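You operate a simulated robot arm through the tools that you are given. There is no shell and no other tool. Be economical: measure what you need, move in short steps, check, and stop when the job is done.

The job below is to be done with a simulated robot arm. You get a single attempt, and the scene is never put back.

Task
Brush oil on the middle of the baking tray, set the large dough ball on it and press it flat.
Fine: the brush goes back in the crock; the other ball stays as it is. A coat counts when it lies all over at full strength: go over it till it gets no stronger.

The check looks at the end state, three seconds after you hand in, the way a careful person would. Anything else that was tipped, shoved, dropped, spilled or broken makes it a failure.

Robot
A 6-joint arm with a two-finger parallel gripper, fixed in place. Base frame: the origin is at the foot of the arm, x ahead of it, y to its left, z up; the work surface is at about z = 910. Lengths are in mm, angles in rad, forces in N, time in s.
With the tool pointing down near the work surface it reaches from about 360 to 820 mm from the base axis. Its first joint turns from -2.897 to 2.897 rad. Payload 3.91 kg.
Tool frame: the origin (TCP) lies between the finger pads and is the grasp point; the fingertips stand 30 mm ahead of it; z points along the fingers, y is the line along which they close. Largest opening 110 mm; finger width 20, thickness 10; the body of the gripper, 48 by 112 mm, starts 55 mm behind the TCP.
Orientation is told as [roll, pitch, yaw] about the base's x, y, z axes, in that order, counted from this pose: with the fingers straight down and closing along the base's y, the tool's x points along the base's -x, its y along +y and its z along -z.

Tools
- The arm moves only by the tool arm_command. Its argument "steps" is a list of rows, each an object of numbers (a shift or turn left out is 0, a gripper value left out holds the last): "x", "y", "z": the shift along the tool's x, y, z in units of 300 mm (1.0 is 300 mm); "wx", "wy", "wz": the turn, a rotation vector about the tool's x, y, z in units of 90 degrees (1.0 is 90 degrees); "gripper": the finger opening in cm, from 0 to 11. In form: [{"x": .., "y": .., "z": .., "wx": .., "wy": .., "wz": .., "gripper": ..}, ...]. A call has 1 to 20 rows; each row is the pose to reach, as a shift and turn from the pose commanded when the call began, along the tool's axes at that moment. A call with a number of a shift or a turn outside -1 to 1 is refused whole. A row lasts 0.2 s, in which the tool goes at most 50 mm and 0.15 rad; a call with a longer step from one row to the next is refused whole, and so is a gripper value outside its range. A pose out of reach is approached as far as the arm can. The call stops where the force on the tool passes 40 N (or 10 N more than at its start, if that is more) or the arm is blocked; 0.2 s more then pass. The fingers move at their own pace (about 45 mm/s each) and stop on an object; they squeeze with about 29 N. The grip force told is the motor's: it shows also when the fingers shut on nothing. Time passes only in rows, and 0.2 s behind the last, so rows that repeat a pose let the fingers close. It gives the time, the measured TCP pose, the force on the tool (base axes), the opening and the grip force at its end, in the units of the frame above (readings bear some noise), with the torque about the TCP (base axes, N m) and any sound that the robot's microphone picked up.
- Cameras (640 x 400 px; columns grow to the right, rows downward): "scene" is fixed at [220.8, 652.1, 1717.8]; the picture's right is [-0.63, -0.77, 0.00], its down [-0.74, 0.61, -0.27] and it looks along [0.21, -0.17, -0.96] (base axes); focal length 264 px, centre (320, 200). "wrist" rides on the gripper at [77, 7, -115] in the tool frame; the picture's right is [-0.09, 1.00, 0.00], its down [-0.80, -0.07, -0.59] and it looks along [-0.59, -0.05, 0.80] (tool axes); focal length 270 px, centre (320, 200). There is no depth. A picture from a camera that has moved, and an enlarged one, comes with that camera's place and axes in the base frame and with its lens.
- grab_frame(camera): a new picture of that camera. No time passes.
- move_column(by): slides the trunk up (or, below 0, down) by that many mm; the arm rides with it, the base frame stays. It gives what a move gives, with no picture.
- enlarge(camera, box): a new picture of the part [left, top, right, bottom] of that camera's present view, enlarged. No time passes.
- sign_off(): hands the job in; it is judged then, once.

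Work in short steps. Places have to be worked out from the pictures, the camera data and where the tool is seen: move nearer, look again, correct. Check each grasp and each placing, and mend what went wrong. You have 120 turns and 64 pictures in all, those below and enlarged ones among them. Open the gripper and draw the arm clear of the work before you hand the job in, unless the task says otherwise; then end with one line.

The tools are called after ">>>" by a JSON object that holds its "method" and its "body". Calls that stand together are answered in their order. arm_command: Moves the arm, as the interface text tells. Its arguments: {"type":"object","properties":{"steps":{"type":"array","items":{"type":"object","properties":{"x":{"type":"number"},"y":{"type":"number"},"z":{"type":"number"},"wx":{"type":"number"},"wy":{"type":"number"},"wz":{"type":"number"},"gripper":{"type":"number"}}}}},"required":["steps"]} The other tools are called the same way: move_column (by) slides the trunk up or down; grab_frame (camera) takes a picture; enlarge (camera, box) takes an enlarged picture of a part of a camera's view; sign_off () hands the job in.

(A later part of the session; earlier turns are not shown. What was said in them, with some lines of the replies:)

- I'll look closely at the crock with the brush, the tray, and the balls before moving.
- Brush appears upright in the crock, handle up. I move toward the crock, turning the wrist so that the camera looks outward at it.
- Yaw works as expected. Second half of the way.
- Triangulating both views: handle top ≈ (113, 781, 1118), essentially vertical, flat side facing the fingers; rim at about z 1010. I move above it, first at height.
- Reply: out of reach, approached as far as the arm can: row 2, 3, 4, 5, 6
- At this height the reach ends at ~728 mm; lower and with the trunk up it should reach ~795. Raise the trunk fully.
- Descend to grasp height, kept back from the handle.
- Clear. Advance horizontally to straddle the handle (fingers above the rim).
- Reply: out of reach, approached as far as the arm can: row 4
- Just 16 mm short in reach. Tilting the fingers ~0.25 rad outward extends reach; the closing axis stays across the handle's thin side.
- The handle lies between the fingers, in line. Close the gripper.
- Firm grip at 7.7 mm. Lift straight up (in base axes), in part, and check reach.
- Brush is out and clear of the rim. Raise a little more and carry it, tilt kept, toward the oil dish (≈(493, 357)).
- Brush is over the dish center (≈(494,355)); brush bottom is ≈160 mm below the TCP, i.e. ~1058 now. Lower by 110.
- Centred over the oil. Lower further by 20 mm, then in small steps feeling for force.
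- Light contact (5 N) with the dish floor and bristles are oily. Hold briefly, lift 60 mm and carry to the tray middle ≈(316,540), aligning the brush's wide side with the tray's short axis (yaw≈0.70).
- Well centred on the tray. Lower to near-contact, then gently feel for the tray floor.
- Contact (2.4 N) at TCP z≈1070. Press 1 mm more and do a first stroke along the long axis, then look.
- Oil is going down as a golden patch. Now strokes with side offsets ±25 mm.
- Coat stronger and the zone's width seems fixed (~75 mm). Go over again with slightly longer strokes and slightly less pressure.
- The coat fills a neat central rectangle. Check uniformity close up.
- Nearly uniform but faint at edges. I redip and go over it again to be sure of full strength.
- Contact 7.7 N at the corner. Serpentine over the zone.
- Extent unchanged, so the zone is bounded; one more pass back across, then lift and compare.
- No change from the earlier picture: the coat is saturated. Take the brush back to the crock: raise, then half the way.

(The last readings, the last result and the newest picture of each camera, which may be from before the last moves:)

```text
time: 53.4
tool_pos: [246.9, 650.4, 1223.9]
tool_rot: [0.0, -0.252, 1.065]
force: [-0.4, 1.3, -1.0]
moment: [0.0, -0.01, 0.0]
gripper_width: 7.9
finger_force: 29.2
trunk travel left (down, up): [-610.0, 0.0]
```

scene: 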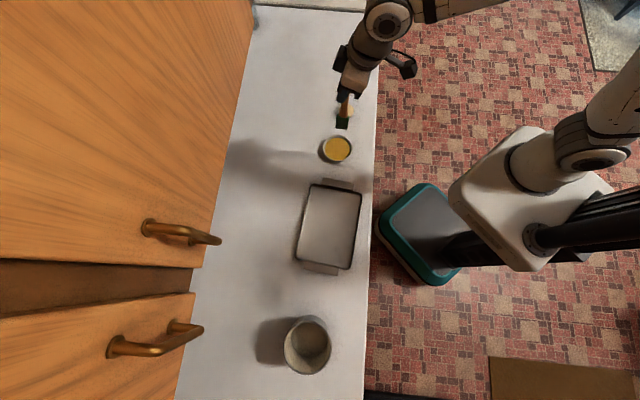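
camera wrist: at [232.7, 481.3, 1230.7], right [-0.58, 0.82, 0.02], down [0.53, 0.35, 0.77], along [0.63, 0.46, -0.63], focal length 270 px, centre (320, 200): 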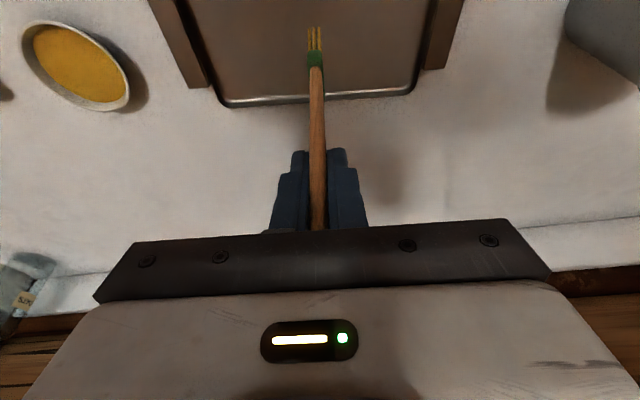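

>>> {"method": "arm_command", "body": {"steps": [{"x": -0.026, "y": 0.101, "z": 0.009, "wx": -0.0096, "wz": -0.0375}, {"x": -0.053, "y": 0.202, "z": 0.018, "wx": -0.0193, "wz": -0.075}, {"x": -0.079, "y": 0.303, "z": 0.027, "wx": -0.0289, "wz": -0.1125}, {"x": -0.105, "y": 0.404, "z": 0.037, "wx": -0.0385, "wz": -0.15}, {"x": -0.132, "y": 0.505, "z": 0.046, "wx": -0.048, "wz": -0.1875}, {"x": -0.158, "y": 0.606, "z": 0.055, "wx": -0.0578, "wz": -0.225}]}}

>>> {"method": "enlarge", "body": {"camera": "scene", "box": [240, 290, 400, 390]}}

>>> {"method": "grab_frame", "body": {"camera": "wrist"}}

```text
time: 54.8
tool_pos: [113.4, 782.7, 1218.9]
tool_rot: [0.001, -0.25, 1.43]
force: [0.4, -0.2, 0.2]
moment: [-0.02, 0.01, 0.01]
gripper_width: 7.6
finger_force: 28.9
trunk travel left (down, up): [-610.0, 0.0]
```

```text
4.00 times, centred on (320, 340) of scene
camera zoom: at [220.8, 652.1, 1717.8], right [-0.63, -0.77, 0.0], down [-0.74, 0.61, -0.27], along [0.21, -0.17, -0.96], focal length 1056 px, centre (320, -360)
```

zoom: 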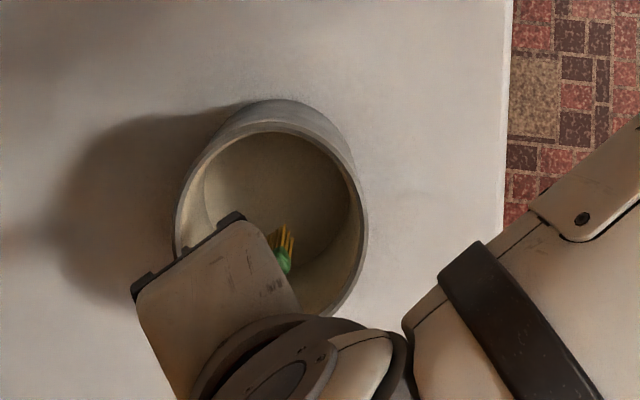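

```text
28 pictures are left
camera wrist: at [93.1, 681.5, 1310.6], right [-0.97, 0.22, 0.02], down [0.16, 0.61, 0.77], along [0.16, 0.76, -0.63], focal length 270 px, centre (320, 200)
```

wrist: 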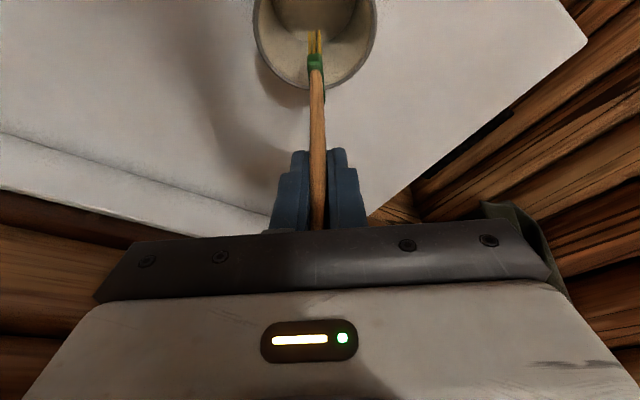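

Same view as when it was lifted out. Lower straight down to the original height.

>>> {"method": "arm_command", "body": {"steps": [{"x": 0.026, "z": 0.101}, {"x": 0.052, "z": 0.202}, {"x": 0.078, "z": 0.303}, {"x": 0.1036, "z": 0.4036}, {"x": 0.109, "z": 0.424}, {"x": 0.113, "z": 0.441}]}}

```text
time: 56.2
tool_pos: [114.6, 780.0, 1083.8]
tool_rot: [0.0, -0.25, 1.43]
force: [-0.4, 1.0, -0.5]
moment: [0.0, -0.01, 0.03]
gripper_width: 7.8
finger_force: 29.0
trunk travel left (down, up): [-610.0, 0.0]
```

>>> {"method": "arm_command", "body": {"steps": [{"x": 0.0025, "z": 0.0097}, {"x": 0.005, "z": 0.0194}, {"x": 0.0062, "z": 0.0243}]}}

```text
time: 57.0
tool_pos: [113.1, 780.1, 1075.6]
tool_rot: [0.001, -0.251, 1.429]
force: [0.3, 0.2, -0.7]
moment: [-0.01, 0.0, 0.01]
gripper_width: 7.6
finger_force: 29.2
trunk travel left (down, up): [-610.0, 0.0]
```

>>> {"method": "arm_command", "body": {"steps": [{"x": 0.0008, "z": 0.0032}, {"x": 0.0016, "z": 0.0065}, {"x": 0.0016, "z": 0.0065}]}}

```text
time: 57.8
tool_pos: [113.2, 780.7, 1073.7]
tool_rot: [0.0, -0.253, 1.43]
force: [0.3, 0.6, 3.1]
moment: [0.08, 0.0, -0.02]
gripper_width: 7.6
finger_force: 29.0
trunk travel left (down, up): [-610.0, 0.0]
```

Bristles rest on the crock floor (3 N). Open the fingers gently.

>>> {"method": "arm_command", "body": {"steps": [{"gripper": 1.5}, {"gripper": 3}, {"gripper": 5}, {"gripper": 7}, {"gripper": 7}]}}

>>> {"method": "grab_frame", "body": {"camera": "wrist"}}

```text
time: 59.0
tool_pos: [113.9, 780.5, 1073.8]
tool_rot: [0.0, -0.253, 1.43]
force: [0.0, -0.1, -0.1]
moment: [0.04, 0.01, 0.0]
gripper_width: 70.0
finger_force: 0.1
trunk travel left (down, up): [-610.0, 0.0]
```

```text
27 pictures are left
camera wrist: at [93.2, 679.7, 1165.1], right [-0.97, 0.23, 0.02], down [0.16, 0.61, 0.78], along [0.16, 0.76, -0.63], focal length 270 px, centre (320, 200)
```

wrist: 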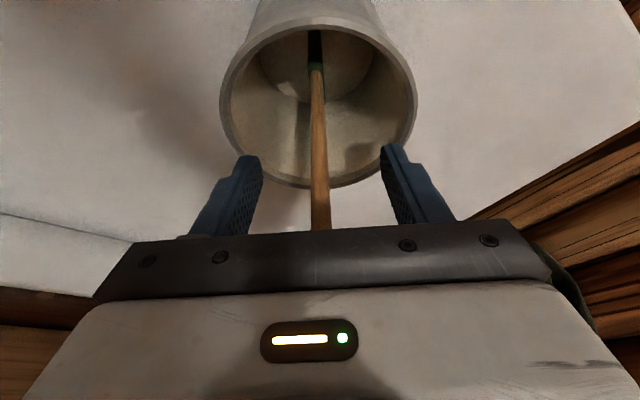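

Brush stands free. Withdraw inward, slightly rising.

>>> {"method": "arm_command", "body": {"steps": [{"x": 0.08, "z": -0.028}, {"x": 0.18, "z": -0.06}, {"x": 0.3, "z": -0.1}, {"x": 0.38, "z": -0.2}, {"x": 0.38, "z": -0.33}]}}

>>> {"method": "enlarge", "body": {"camera": "scene", "box": [240, 290, 400, 390]}}

```text
time: 60.2
tool_pos: [94.2, 644.5, 1141.8]
tool_rot: [0.003, -0.251, 1.429]
force: [-0.4, -1.4, -0.8]
moment: [0.02, 0.01, -0.01]
gripper_width: 70.1
finger_force: 0.1
trunk travel left (down, up): [-610.0, 0.0]
```

```text
4.00 times, centred on (320, 340) of scene
camera zoom: at [220.8, 652.1, 1717.8], right [-0.63, -0.77, 0.0], down [-0.74, 0.61, -0.27], along [0.21, -0.17, -0.96], focal length 1056 px, centre (320, -360)
```

zoom: 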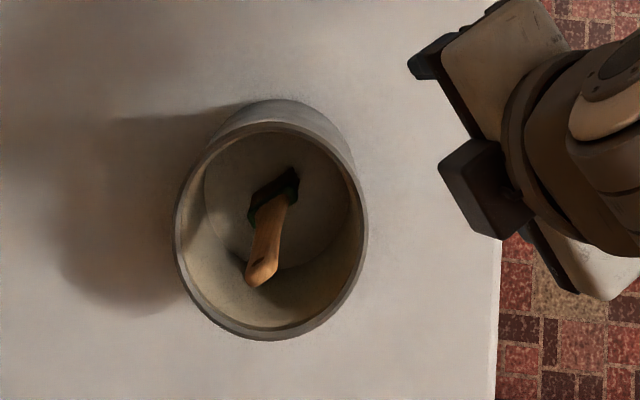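

Brush is back as it stood. Untilt the tool and raise.

>>> {"method": "arm_command", "body": {"steps": [{"wy": 0.08, "x": -0.025, "z": -0.097}, {"wy": 0.16, "x": -0.05, "z": -0.194}]}}

```text
time: 60.8
tool_pos: [94.9, 646.8, 1202.3]
tool_rot: [0.001, 0.002, 1.429]
force: [0.3, 0.5, 1.2]
moment: [-0.02, -0.02, 0.04]
gripper_width: 70.1
finger_force: 0.1
trunk travel left (down, up): [-610.0, 0.0]
```

Move toward the dough balls, first half.

>>> {"method": "arm_command", "body": {"steps": [{"x": 0.098, "y": -0.095, "wz": 0.047}, {"x": 0.196, "y": -0.19, "wz": 0.094}, {"x": 0.294, "y": -0.286, "wz": 0.14}, {"x": 0.392, "y": -0.381, "wz": 0.187}, {"x": 0.49, "y": -0.476, "wz": 0.234}, {"x": 0.588, "y": -0.572, "wz": 0.281}, {"x": 0.686, "y": -0.667, "wz": 0.328}]}}

```text
time: 62.4
tool_pos: [264.6, 413.5, 1202.0]
tool_rot: [0.002, -0.001, 0.913]
force: [0.4, 0.0, 0.9]
moment: [0.01, 0.0, -0.01]
gripper_width: 70.1
finger_force: 0.1
trunk travel left (down, up): [-610.0, 0.0]
```

>>> {"method": "arm_command", "body": {"steps": [{"x": 0.038, "y": -0.13, "z": 0.024, "wz": 0.047}, {"x": 0.076, "y": -0.261, "z": 0.048, "wz": 0.094}, {"x": 0.114, "y": -0.392, "z": 0.072, "wz": 0.14}, {"x": 0.151, "y": -0.522, "z": 0.095, "wz": 0.187}, {"x": 0.189, "y": -0.653, "z": 0.119, "wz": 0.234}, {"x": 0.227, "y": -0.783, "z": 0.143, "wz": 0.281}, {"x": 0.265, "y": -0.914, "z": 0.167, "wz": 0.328, "gripper": 8}]}}

>>> {"method": "grab_frame", "body": {"camera": "wrist"}}

>>> {"method": "enlarge", "body": {"camera": "scene", "box": [250, 70, 442, 190]}}

```text
time: 64.0
tool_pos: [433.0, 183.7, 1149.9]
tool_rot: [0.002, 0.002, 0.399]
force: [0.6, 0.2, 0.0]
moment: [0.02, 0.03, -0.01]
gripper_width: 80.1
finger_force: 0.0
trunk travel left (down, up): [-610.0, 0.0]
```

```text
25 pictures are left
camera wrist: at [360.0, 160.4, 1264.4], right [-0.3, 0.95, 0.0], down [0.77, 0.24, 0.59], along [0.56, 0.18, -0.81], focal length 270 px, centre (320, 200)
```

wrist: 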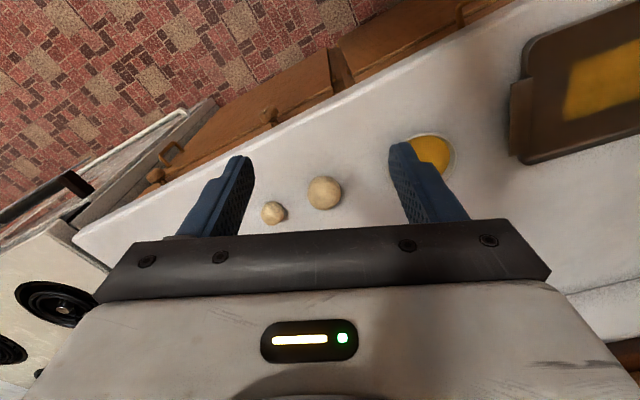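

```text
3.33 times, centred on (346, 130) of scene
camera zoom: at [220.8, 652.1, 1717.8], right [-0.63, -0.77, 0.0], down [-0.74, 0.61, -0.27], along [0.21, -0.17, -0.96], focal length 880 px, centre (233, 433)
```

zoom: 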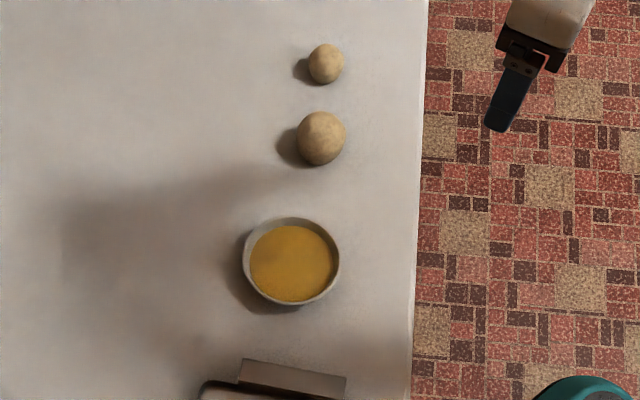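

Both views put the large ball near (578, 240), ~50 mm across. Move above it at z=1050 and look again.

>>> {"method": "arm_command", "body": {"steps": [{"x": -0.13, "y": -0.003, "z": 0.05}, {"x": -0.26, "y": -0.007, "z": 0.12}, {"x": -0.39, "y": -0.01, "z": 0.2}, {"x": -0.48, "y": -0.013, "z": 0.28}, {"x": -0.519, "y": -0.014, "z": 0.333}]}}

>>> {"method": "grab_frame", "body": {"camera": "wrist"}}

>>> {"method": "enlarge", "body": {"camera": "scene", "box": [282, 70, 410, 150]}}

```text
time: 65.2
tool_pos: [577.5, 240.6, 1050.8]
tool_rot: [0.0, 0.002, 0.397]
force: [-0.5, -0.2, 0.1]
moment: [-0.02, -0.02, -0.01]
gripper_width: 80.0
finger_force: 0.0
trunk travel left (down, up): [-610.0, 0.0]
```

```text
23 pictures are left
camera wrist: at [504.7, 217.9, 1164.5], right [-0.31, 0.95, 0.0], down [0.77, 0.25, 0.59], along [0.56, 0.18, -0.81], focal length 270 px, centre (320, 200)
```

wrist: 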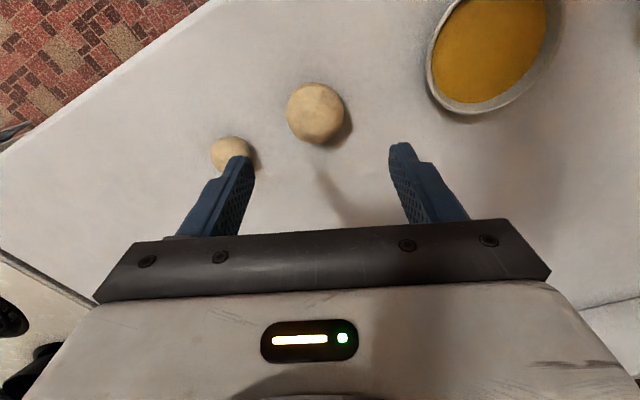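

```text
5.00 times, centred on (346, 110) of scene
camera zoom: at [220.8, 652.1, 1717.8], right [-0.63, -0.77, 0.0], down [-0.74, 0.61, -0.27], along [0.21, -0.17, -0.96], focal length 1319 px, centre (190, 650)
```

zoom: 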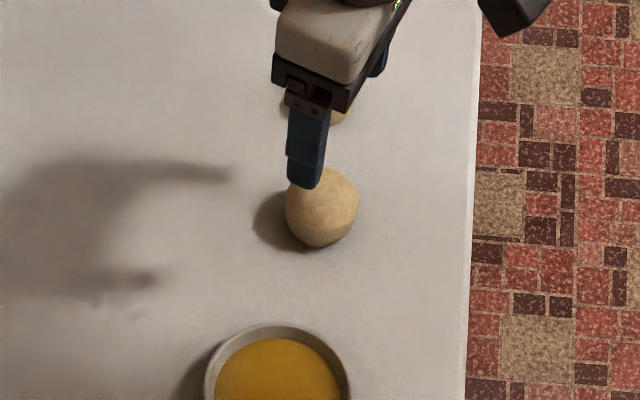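

Ball centre ≈(578, 238); the small ball stays clear of the fingers. Descend with a 3 mm correction to TCP z≈945.

>>> {"method": "arm_command", "body": {"steps": [{"x": 0.002, "y": -0.01, "z": 0.1, "gripper": 7.2}, {"x": 0.002, "y": -0.01, "z": 0.22}, {"x": 0.002, "y": -0.01, "z": 0.31}, {"x": 0.002, "y": -0.01, "z": 0.352}]}}

>>> {"method": "grab_frame", "body": {"camera": "wrist"}}

```text
time: 66.2
tool_pos: [577.8, 238.7, 943.4]
tool_rot: [0.001, 0.001, 0.398]
force: [0.3, -0.8, 0.7]
moment: [-0.05, 0.0, -0.01]
gripper_width: 72.3
finger_force: 0.1
trunk travel left (down, up): [-610.0, 0.0]
```

```text
21 pictures are left
camera wrist: at [505.7, 215.1, 1058.7], right [-0.31, 0.95, 0.0], down [0.77, 0.25, 0.59], along [0.57, 0.18, -0.8], focal length 270 px, centre (320, 200)
```

wrist: 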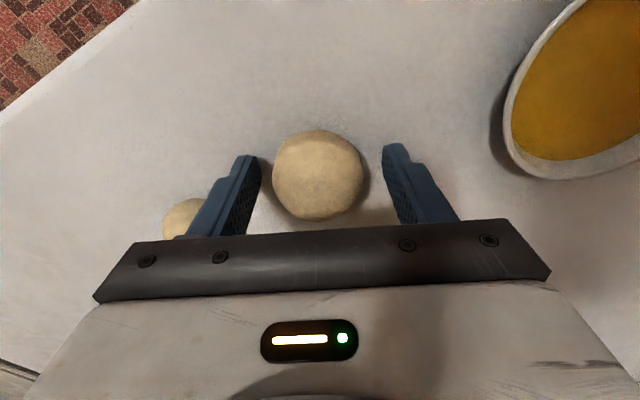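

Ball is centred. Close gently, toward 44 mm first.

>>> {"method": "arm_command", "body": {"steps": [{"gripper": 4.6}, {"gripper": 4.6}, {"gripper": 4.6}, {"gripper": 4.6}]}}

```text
time: 67.2
tool_pos: [578.5, 237.7, 943.8]
tool_rot: [0.002, 0.002, 0.397]
force: [0.4, -0.6, -0.7]
moment: [0.05, -0.02, -0.02]
gripper_width: 49.1
finger_force: 29.2
trunk travel left (down, up): [-610.0, 0.0]
```

Gripped at 49 mm. Lift 110 mm and check.

>>> {"method": "arm_command", "body": {"steps": [{"z": -0.08}, {"z": -0.2}, {"z": -0.36}]}}

>>> {"method": "grab_frame", "body": {"camera": "wrist"}}

```text
time: 68.0
tool_pos: [576.5, 239.1, 1054.5]
tool_rot: [-0.001, 0.0, 0.398]
force: [-1.1, -0.3, -0.1]
moment: [-0.01, -0.01, 0.01]
gripper_width: 46.2
finger_force: 0.0
trunk travel left (down, up): [-610.0, 0.0]
```

```text
20 pictures are left
camera wrist: at [503.9, 215.4, 1167.8], right [-0.31, 0.95, 0.0], down [0.77, 0.25, 0.59], along [0.57, 0.18, -0.8], focal length 270 px, centre (320, 200)
```

wrist: 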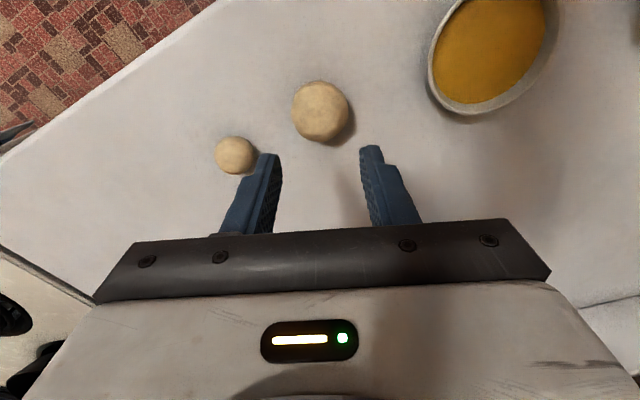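

It slipped: with the 46 mm target the fingers lost squeeze. Ball is undisturbed at (579, 239). Reopen, descend again and close with full squeeze.

>>> {"method": "arm_command", "body": {"steps": [{"x": -0.008, "y": -0.005, "gripper": 7.2}, {"x": -0.008, "y": -0.005, "z": 0.02}, {"x": -0.008, "y": -0.005, "z": 0.14}, {"x": -0.008, "y": -0.005, "z": 0.25}, {"x": -0.008, "y": -0.005, "z": 0.33}, {"x": -0.008, "y": -0.005, "z": 0.375}, {"x": -0.008, "y": -0.005, "z": 0.375, "gripper": 0}, {"x": -0.008, "y": -0.005, "z": 0.375}, {"x": -0.008, "y": -0.005, "z": 0.375}, {"x": -0.008, "y": -0.005, "z": 0.375}]}}

>>> {"method": "grab_frame", "body": {"camera": "wrist"}}

```text
time: 70.2
tool_pos: [581.0, 237.7, 940.2]
tool_rot: [0.0, 0.002, 0.398]
force: [-0.2, -0.2, -0.8]
moment: [0.01, 0.0, 0.02]
gripper_width: 49.2
finger_force: 29.0
trunk travel left (down, up): [-610.0, 0.0]
```

```text
19 pictures are left
camera wrist: at [507.8, 214.5, 1054.1], right [-0.31, 0.95, 0.0], down [0.77, 0.25, 0.59], along [0.56, 0.18, -0.8], focal length 270 px, centre (320, 200)
```

wrist: 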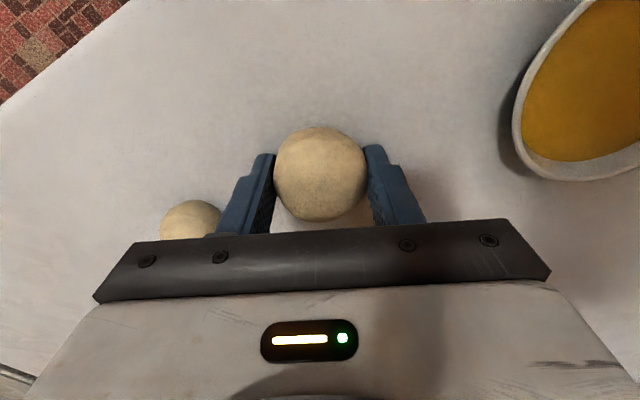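

Full squeeze at 49 mm. Lift slowly.

>>> {"method": "arm_command", "body": {"steps": [{"z": -0.03}, {"z": -0.08}, {"z": -0.15}, {"z": -0.25}, {"z": -0.36}]}}

>>> {"method": "grab_frame", "body": {"camera": "wrist"}}

```text
time: 71.4
tool_pos: [580.5, 237.6, 1049.9]
tool_rot: [0.002, 0.0, 0.399]
force: [-0.2, -0.6, -0.6]
moment: [0.01, 0.0, 0.02]
gripper_width: 49.0
finger_force: 29.1
trunk travel left (down, up): [-610.0, 0.0]
```

```text
18 pictures are left
camera wrist: at [508.4, 214.2, 1162.8], right [-0.31, 0.95, 0.0], down [0.77, 0.25, 0.59], along [0.56, 0.18, -0.81], focal length 270 px, centre (320, 200)
```

wrist: 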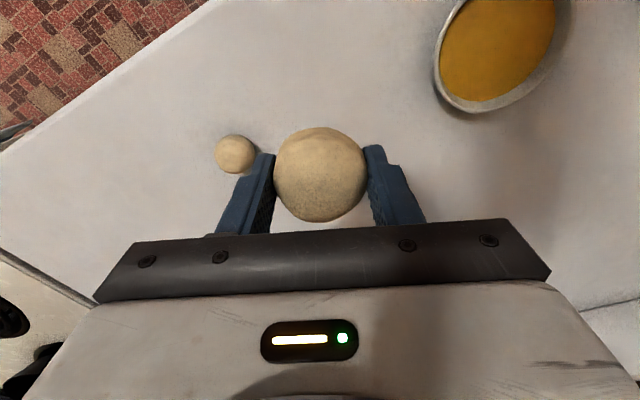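

Ball is held. Carry to the tray middle (first half).

>>> {"method": "arm_command", "body": {"steps": [{"x": 0.02, "y": 0.06, "wz": -0.01}, {"x": 0.058, "y": 0.176, "wz": -0.027}, {"x": 0.096, "y": 0.292, "wz": -0.045}, {"x": 0.134, "y": 0.408, "wz": -0.062}, {"x": 0.172, "y": 0.524, "wz": -0.08}, {"x": 0.2105, "y": 0.638, "wz": -0.0955}]}}

```text
time: 72.8
tool_pos: [447.2, 389.0, 1048.2]
tool_rot: [0.0, -0.001, 0.55]
force: [0.5, -0.1, -1.7]
moment: [-0.03, -0.02, 0.0]
gripper_width: 49.2
finger_force: 29.0
trunk travel left (down, up): [-610.0, 0.0]
```

>>> {"method": "arm_command", "body": {"steps": [{"x": 0.02, "y": 0.12, "wz": -0.016}, {"x": 0.04, "y": 0.24, "wz": -0.034}, {"x": 0.06, "y": 0.36, "wz": -0.052}, {"x": 0.08, "y": 0.48, "wz": -0.07}, {"x": 0.1, "y": 0.6, "wz": -0.086}, {"x": 0.111, "y": 0.661, "wz": -0.0955}]}}

>>> {"method": "grab_frame", "body": {"camera": "wrist"}}

>>> {"method": "enlarge", "body": {"camera": "scene", "box": [240, 170, 400, 270]}}

```text
time: 74.2
tool_pos: [316.9, 541.2, 1049.1]
tool_rot: [0.002, 0.0, 0.699]
force: [0.9, 0.9, 0.2]
moment: [0.03, -0.01, -0.02]
gripper_width: 49.0
finger_force: 29.0
trunk travel left (down, up): [-610.0, 0.0]
```

```text
17 pictures are left
camera wrist: at [254.3, 498.2, 1162.9], right [-0.57, 0.82, 0.0], down [0.66, 0.46, 0.59], along [0.49, 0.34, -0.8], focal length 270 px, centre (320, 200)
```

wrist: 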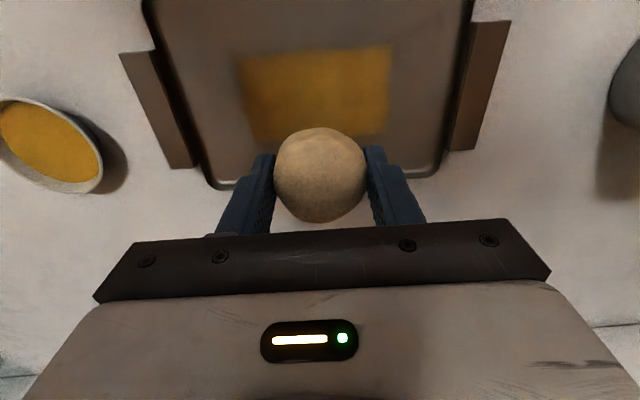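

```text
4.00 times, centred on (320, 220) of scene
camera zoom: at [220.8, 652.1, 1717.8], right [-0.63, -0.77, 0.0], down [-0.74, 0.61, -0.27], along [0.21, -0.17, -0.96], focal length 1056 px, centre (320, 120)
```

zoom: 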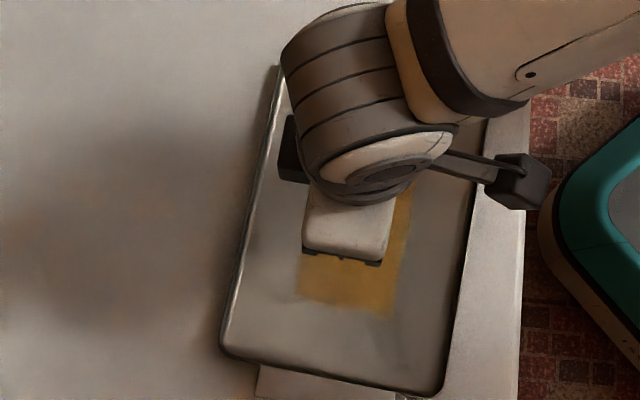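

Zone centre ≈(312, 538). Correct by a few mm and lower to set the ball on the oil.

>>> {"method": "arm_command", "body": {"steps": [{"x": 0.018, "y": 0.004, "z": 0.1}, {"x": 0.018, "y": 0.004, "z": 0.2}, {"x": 0.018, "y": 0.004, "z": 0.29}, {"x": 0.018, "y": 0.004, "z": 0.325}, {"x": 0.018, "y": 0.004, "z": 0.335}]}}

```text
time: 75.4
tool_pos: [310.8, 538.4, 948.5]
tool_rot: [0.001, 0.001, 0.699]
force: [-0.5, -0.8, -0.7]
moment: [-0.01, -0.02, -0.04]
gripper_width: 49.3
finger_force: 29.1
trunk travel left (down, up): [-610.0, 0.0]
```

>>> {"method": "arm_command", "body": {"steps": [{"z": 0.007}, {"z": 0.013}, {"z": 0.017}]}}

```text
time: 76.2
tool_pos: [311.2, 537.7, 944.8]
tool_rot: [0.001, -0.001, 0.699]
force: [-0.5, -0.4, 3.9]
moment: [-0.11, -0.01, -0.02]
gripper_width: 49.3
finger_force: 28.8
trunk travel left (down, up): [-610.0, 0.0]
```

Contact (4 N). Release and rise.

>>> {"method": "arm_command", "body": {"steps": [{"gripper": 7.5}, {"gripper": 7.5}, {"gripper": 7.5}, {"z": -0.1}, {"z": -0.23}, {"z": -0.36}]}}

>>> {"method": "grab_frame", "body": {"camera": "wrist"}}

```text
time: 77.6
tool_pos: [310.7, 537.6, 1051.4]
tool_rot: [0.003, 0.001, 0.699]
force: [-1.3, 0.8, 0.7]
moment: [0.03, -0.01, 0.01]
gripper_width: 74.9
finger_force: 0.0
trunk travel left (down, up): [-610.0, 0.0]
```

```text
15 pictures are left
camera wrist: at [248.6, 494.1, 1166.4], right [-0.57, 0.82, 0.0], down [0.66, 0.46, 0.59], along [0.49, 0.34, -0.8], focal length 270 px, centre (320, 200)
```

wrist: 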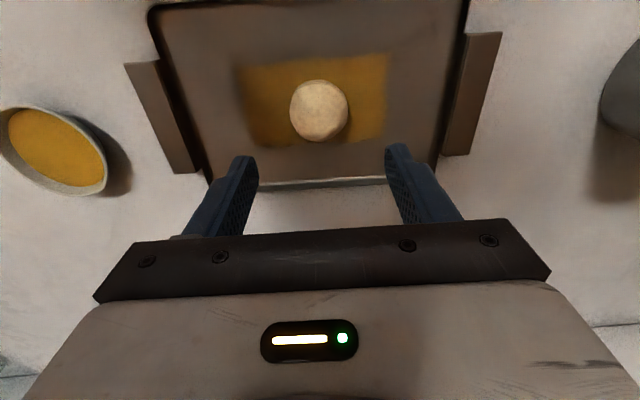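

Ball sits centred on the oil. Close the fingers and press down on its middle, slowly.

>>> {"method": "arm_command", "body": {"steps": [{"gripper": 0}, {}, {}, {}, {"z": 0.1}, {"z": 0.17}, {"z": 0.19}, {"z": 0.21}, {"z": 0.22}, {"z": 0.23}]}}

```text
time: 79.8
tool_pos: [311.0, 538.4, 981.0]
tool_rot: [0.0, 0.002, 0.698]
force: [-0.5, 0.6, 0.0]
moment: [0.01, -0.01, 0.03]
gripper_width: 0.2
finger_force: 28.9
trunk travel left (down, up): [-610.0, 0.0]
```

>>> {"method": "arm_command", "body": {"steps": [{"z": 0.01}, {"z": 0.02}, {"z": 0.03}, {"z": 0.04}]}}

>>> {"method": "grab_frame", "body": {"camera": "wrist"}}

```text
time: 80.8
tool_pos: [310.1, 538.3, 969.3]
tool_rot: [0.001, 0.001, 0.697]
force: [-0.1, 1.7, -0.7]
moment: [-0.01, -0.01, -0.01]
gripper_width: 0.0
finger_force: 28.7
trunk travel left (down, up): [-610.0, 0.0]
```

```text
14 pictures are left
camera wrist: at [248.8, 494.8, 1083.4], right [-0.57, 0.82, 0.0], down [0.66, 0.46, 0.59], along [0.49, 0.34, -0.8], focal length 270 px, centre (320, 200)
```

wrist: 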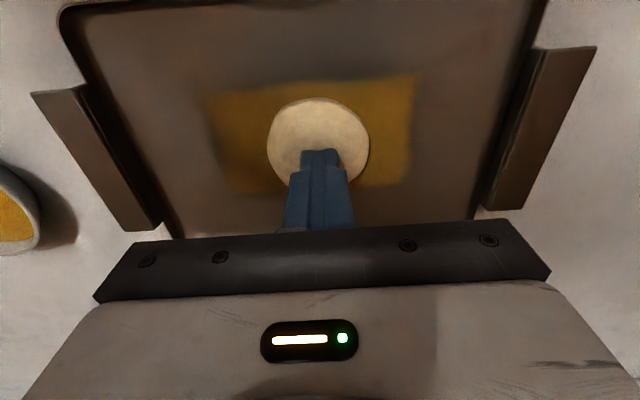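

It flattens without resistance. Press further to about 12 mm thickness.

>>> {"method": "arm_command", "body": {"steps": [{"z": 0.01}, {"z": 0.02}, {"z": 0.03}, {"z": 0.04}, {"z": 0.046}, {"z": 0.046}]}}

>>> {"method": "grab_frame", "body": {"camera": "wrist"}}

```text
time: 82.2
tool_pos: [310.0, 538.6, 958.8]
tool_rot: [0.003, -0.005, 0.699]
force: [-1.5, 0.2, 30.0]
moment: [-0.08, 0.06, 0.0]
gripper_width: 0.0
finger_force: 28.8
trunk travel left (down, up): [-610.0, 0.0]
```

```text
13 pictures are left
camera wrist: at [248.0, 493.7, 1073.2], right [-0.57, 0.82, 0.0], down [0.66, 0.46, 0.6], along [0.49, 0.35, -0.8], focal length 270 px, centre (320, 200)
```

wrist: 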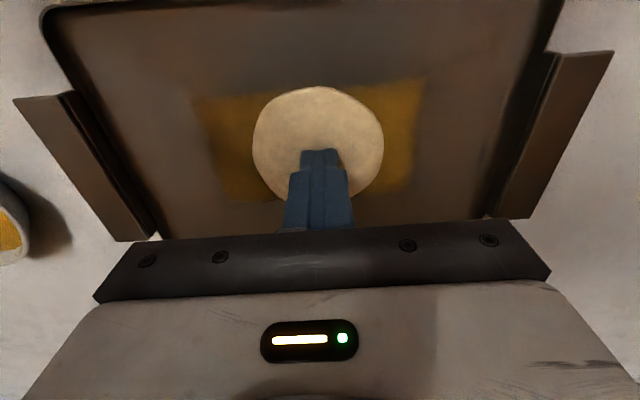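

The dough is a flat disc and now resists with 30 N — it has reached its limit. Lift off and inspect.

>>> {"method": "arm_command", "body": {"steps": [{"z": -0.03}, {"z": -0.1}, {"z": -0.22}, {"z": -0.36}, {"z": -0.5}]}}

>>> {"method": "grab_frame", "body": {"camera": "wrist"}}

```text
time: 83.4
tool_pos: [310.1, 537.3, 1105.7]
tool_rot: [0.0, 0.002, 0.698]
force: [-0.5, 0.1, -0.1]
moment: [0.02, -0.02, 0.04]
gripper_width: 0.2
finger_force: 28.4
trunk travel left (down, up): [-610.0, 0.0]
```

```text
12 pictures are left
camera wrist: at [247.8, 493.7, 1219.9], right [-0.57, 0.82, 0.0], down [0.66, 0.46, 0.59], along [0.49, 0.34, -0.8], focal length 270 px, centre (320, 200)
```

wrist: 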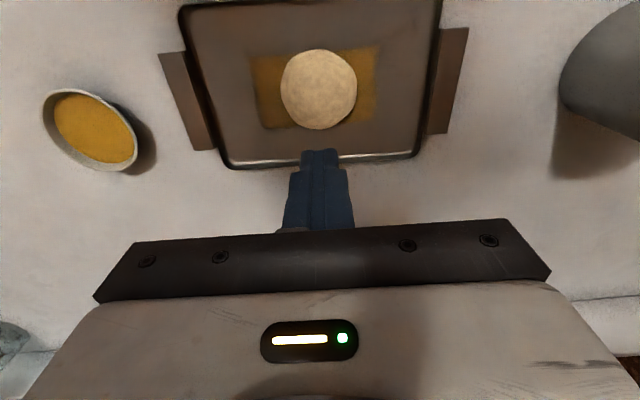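

Flat disc, well centred on the oil. Draw the arm back and up, open the gripper, and check the whole scene.

>>> {"method": "arm_command", "body": {"steps": [{"z": -0.1, "gripper": 5}, {"x": 0.1, "z": -0.2}, {"x": 0.22, "z": -0.28}, {"x": 0.35, "z": -0.33}, {"x": 0.5, "z": -0.36}, {"x": 0.5, "z": -0.36}]}}

>>> {"method": "grab_frame", "body": {"camera": "scene"}}

>>> {"method": "enlarge", "body": {"camera": "scene", "box": [240, 170, 400, 270]}}

```text
time: 84.8
tool_pos: [198.1, 442.3, 1214.9]
tool_rot: [0.001, 0.002, 0.698]
force: [-0.3, 0.8, -0.8]
moment: [-0.03, 0.0, -0.03]
gripper_width: 50.1
finger_force: 0.0
trunk travel left (down, up): [-610.0, 0.0]
```

```text
11 pictures are left
```

scene: 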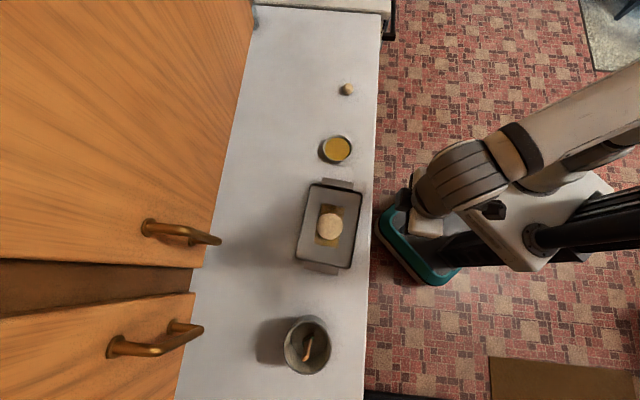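

```text
4.00 times, centred on (320, 220) of scene
camera zoom: at [220.8, 652.1, 1717.8], right [-0.63, -0.77, 0.0], down [-0.74, 0.61, -0.27], along [0.21, -0.17, -0.96], focal length 1056 px, centre (320, 120)
```

zoom: 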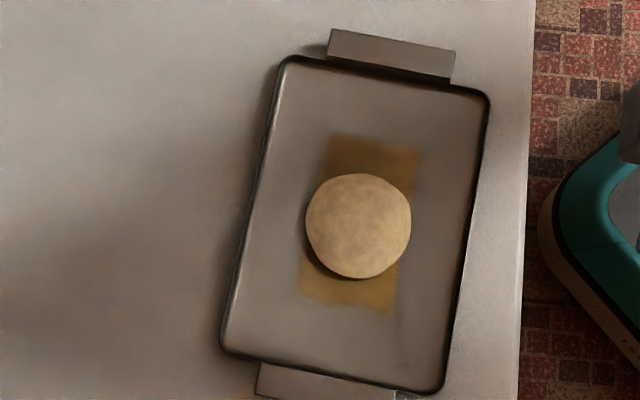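

The oil coat, the flat disc on it, the brush in the crock, and the untouched small ball and dish all look right, and the arm is clear. I hand it in.

>>> {"method": "sign_off", "body": {}}

```text
The job is handed in.
```

The job is done and handed in: the middle of the tray is oiled to full strength, the large dough ball lies pressed flat on it, the brush is back in the crock, and the small ball was not touched.
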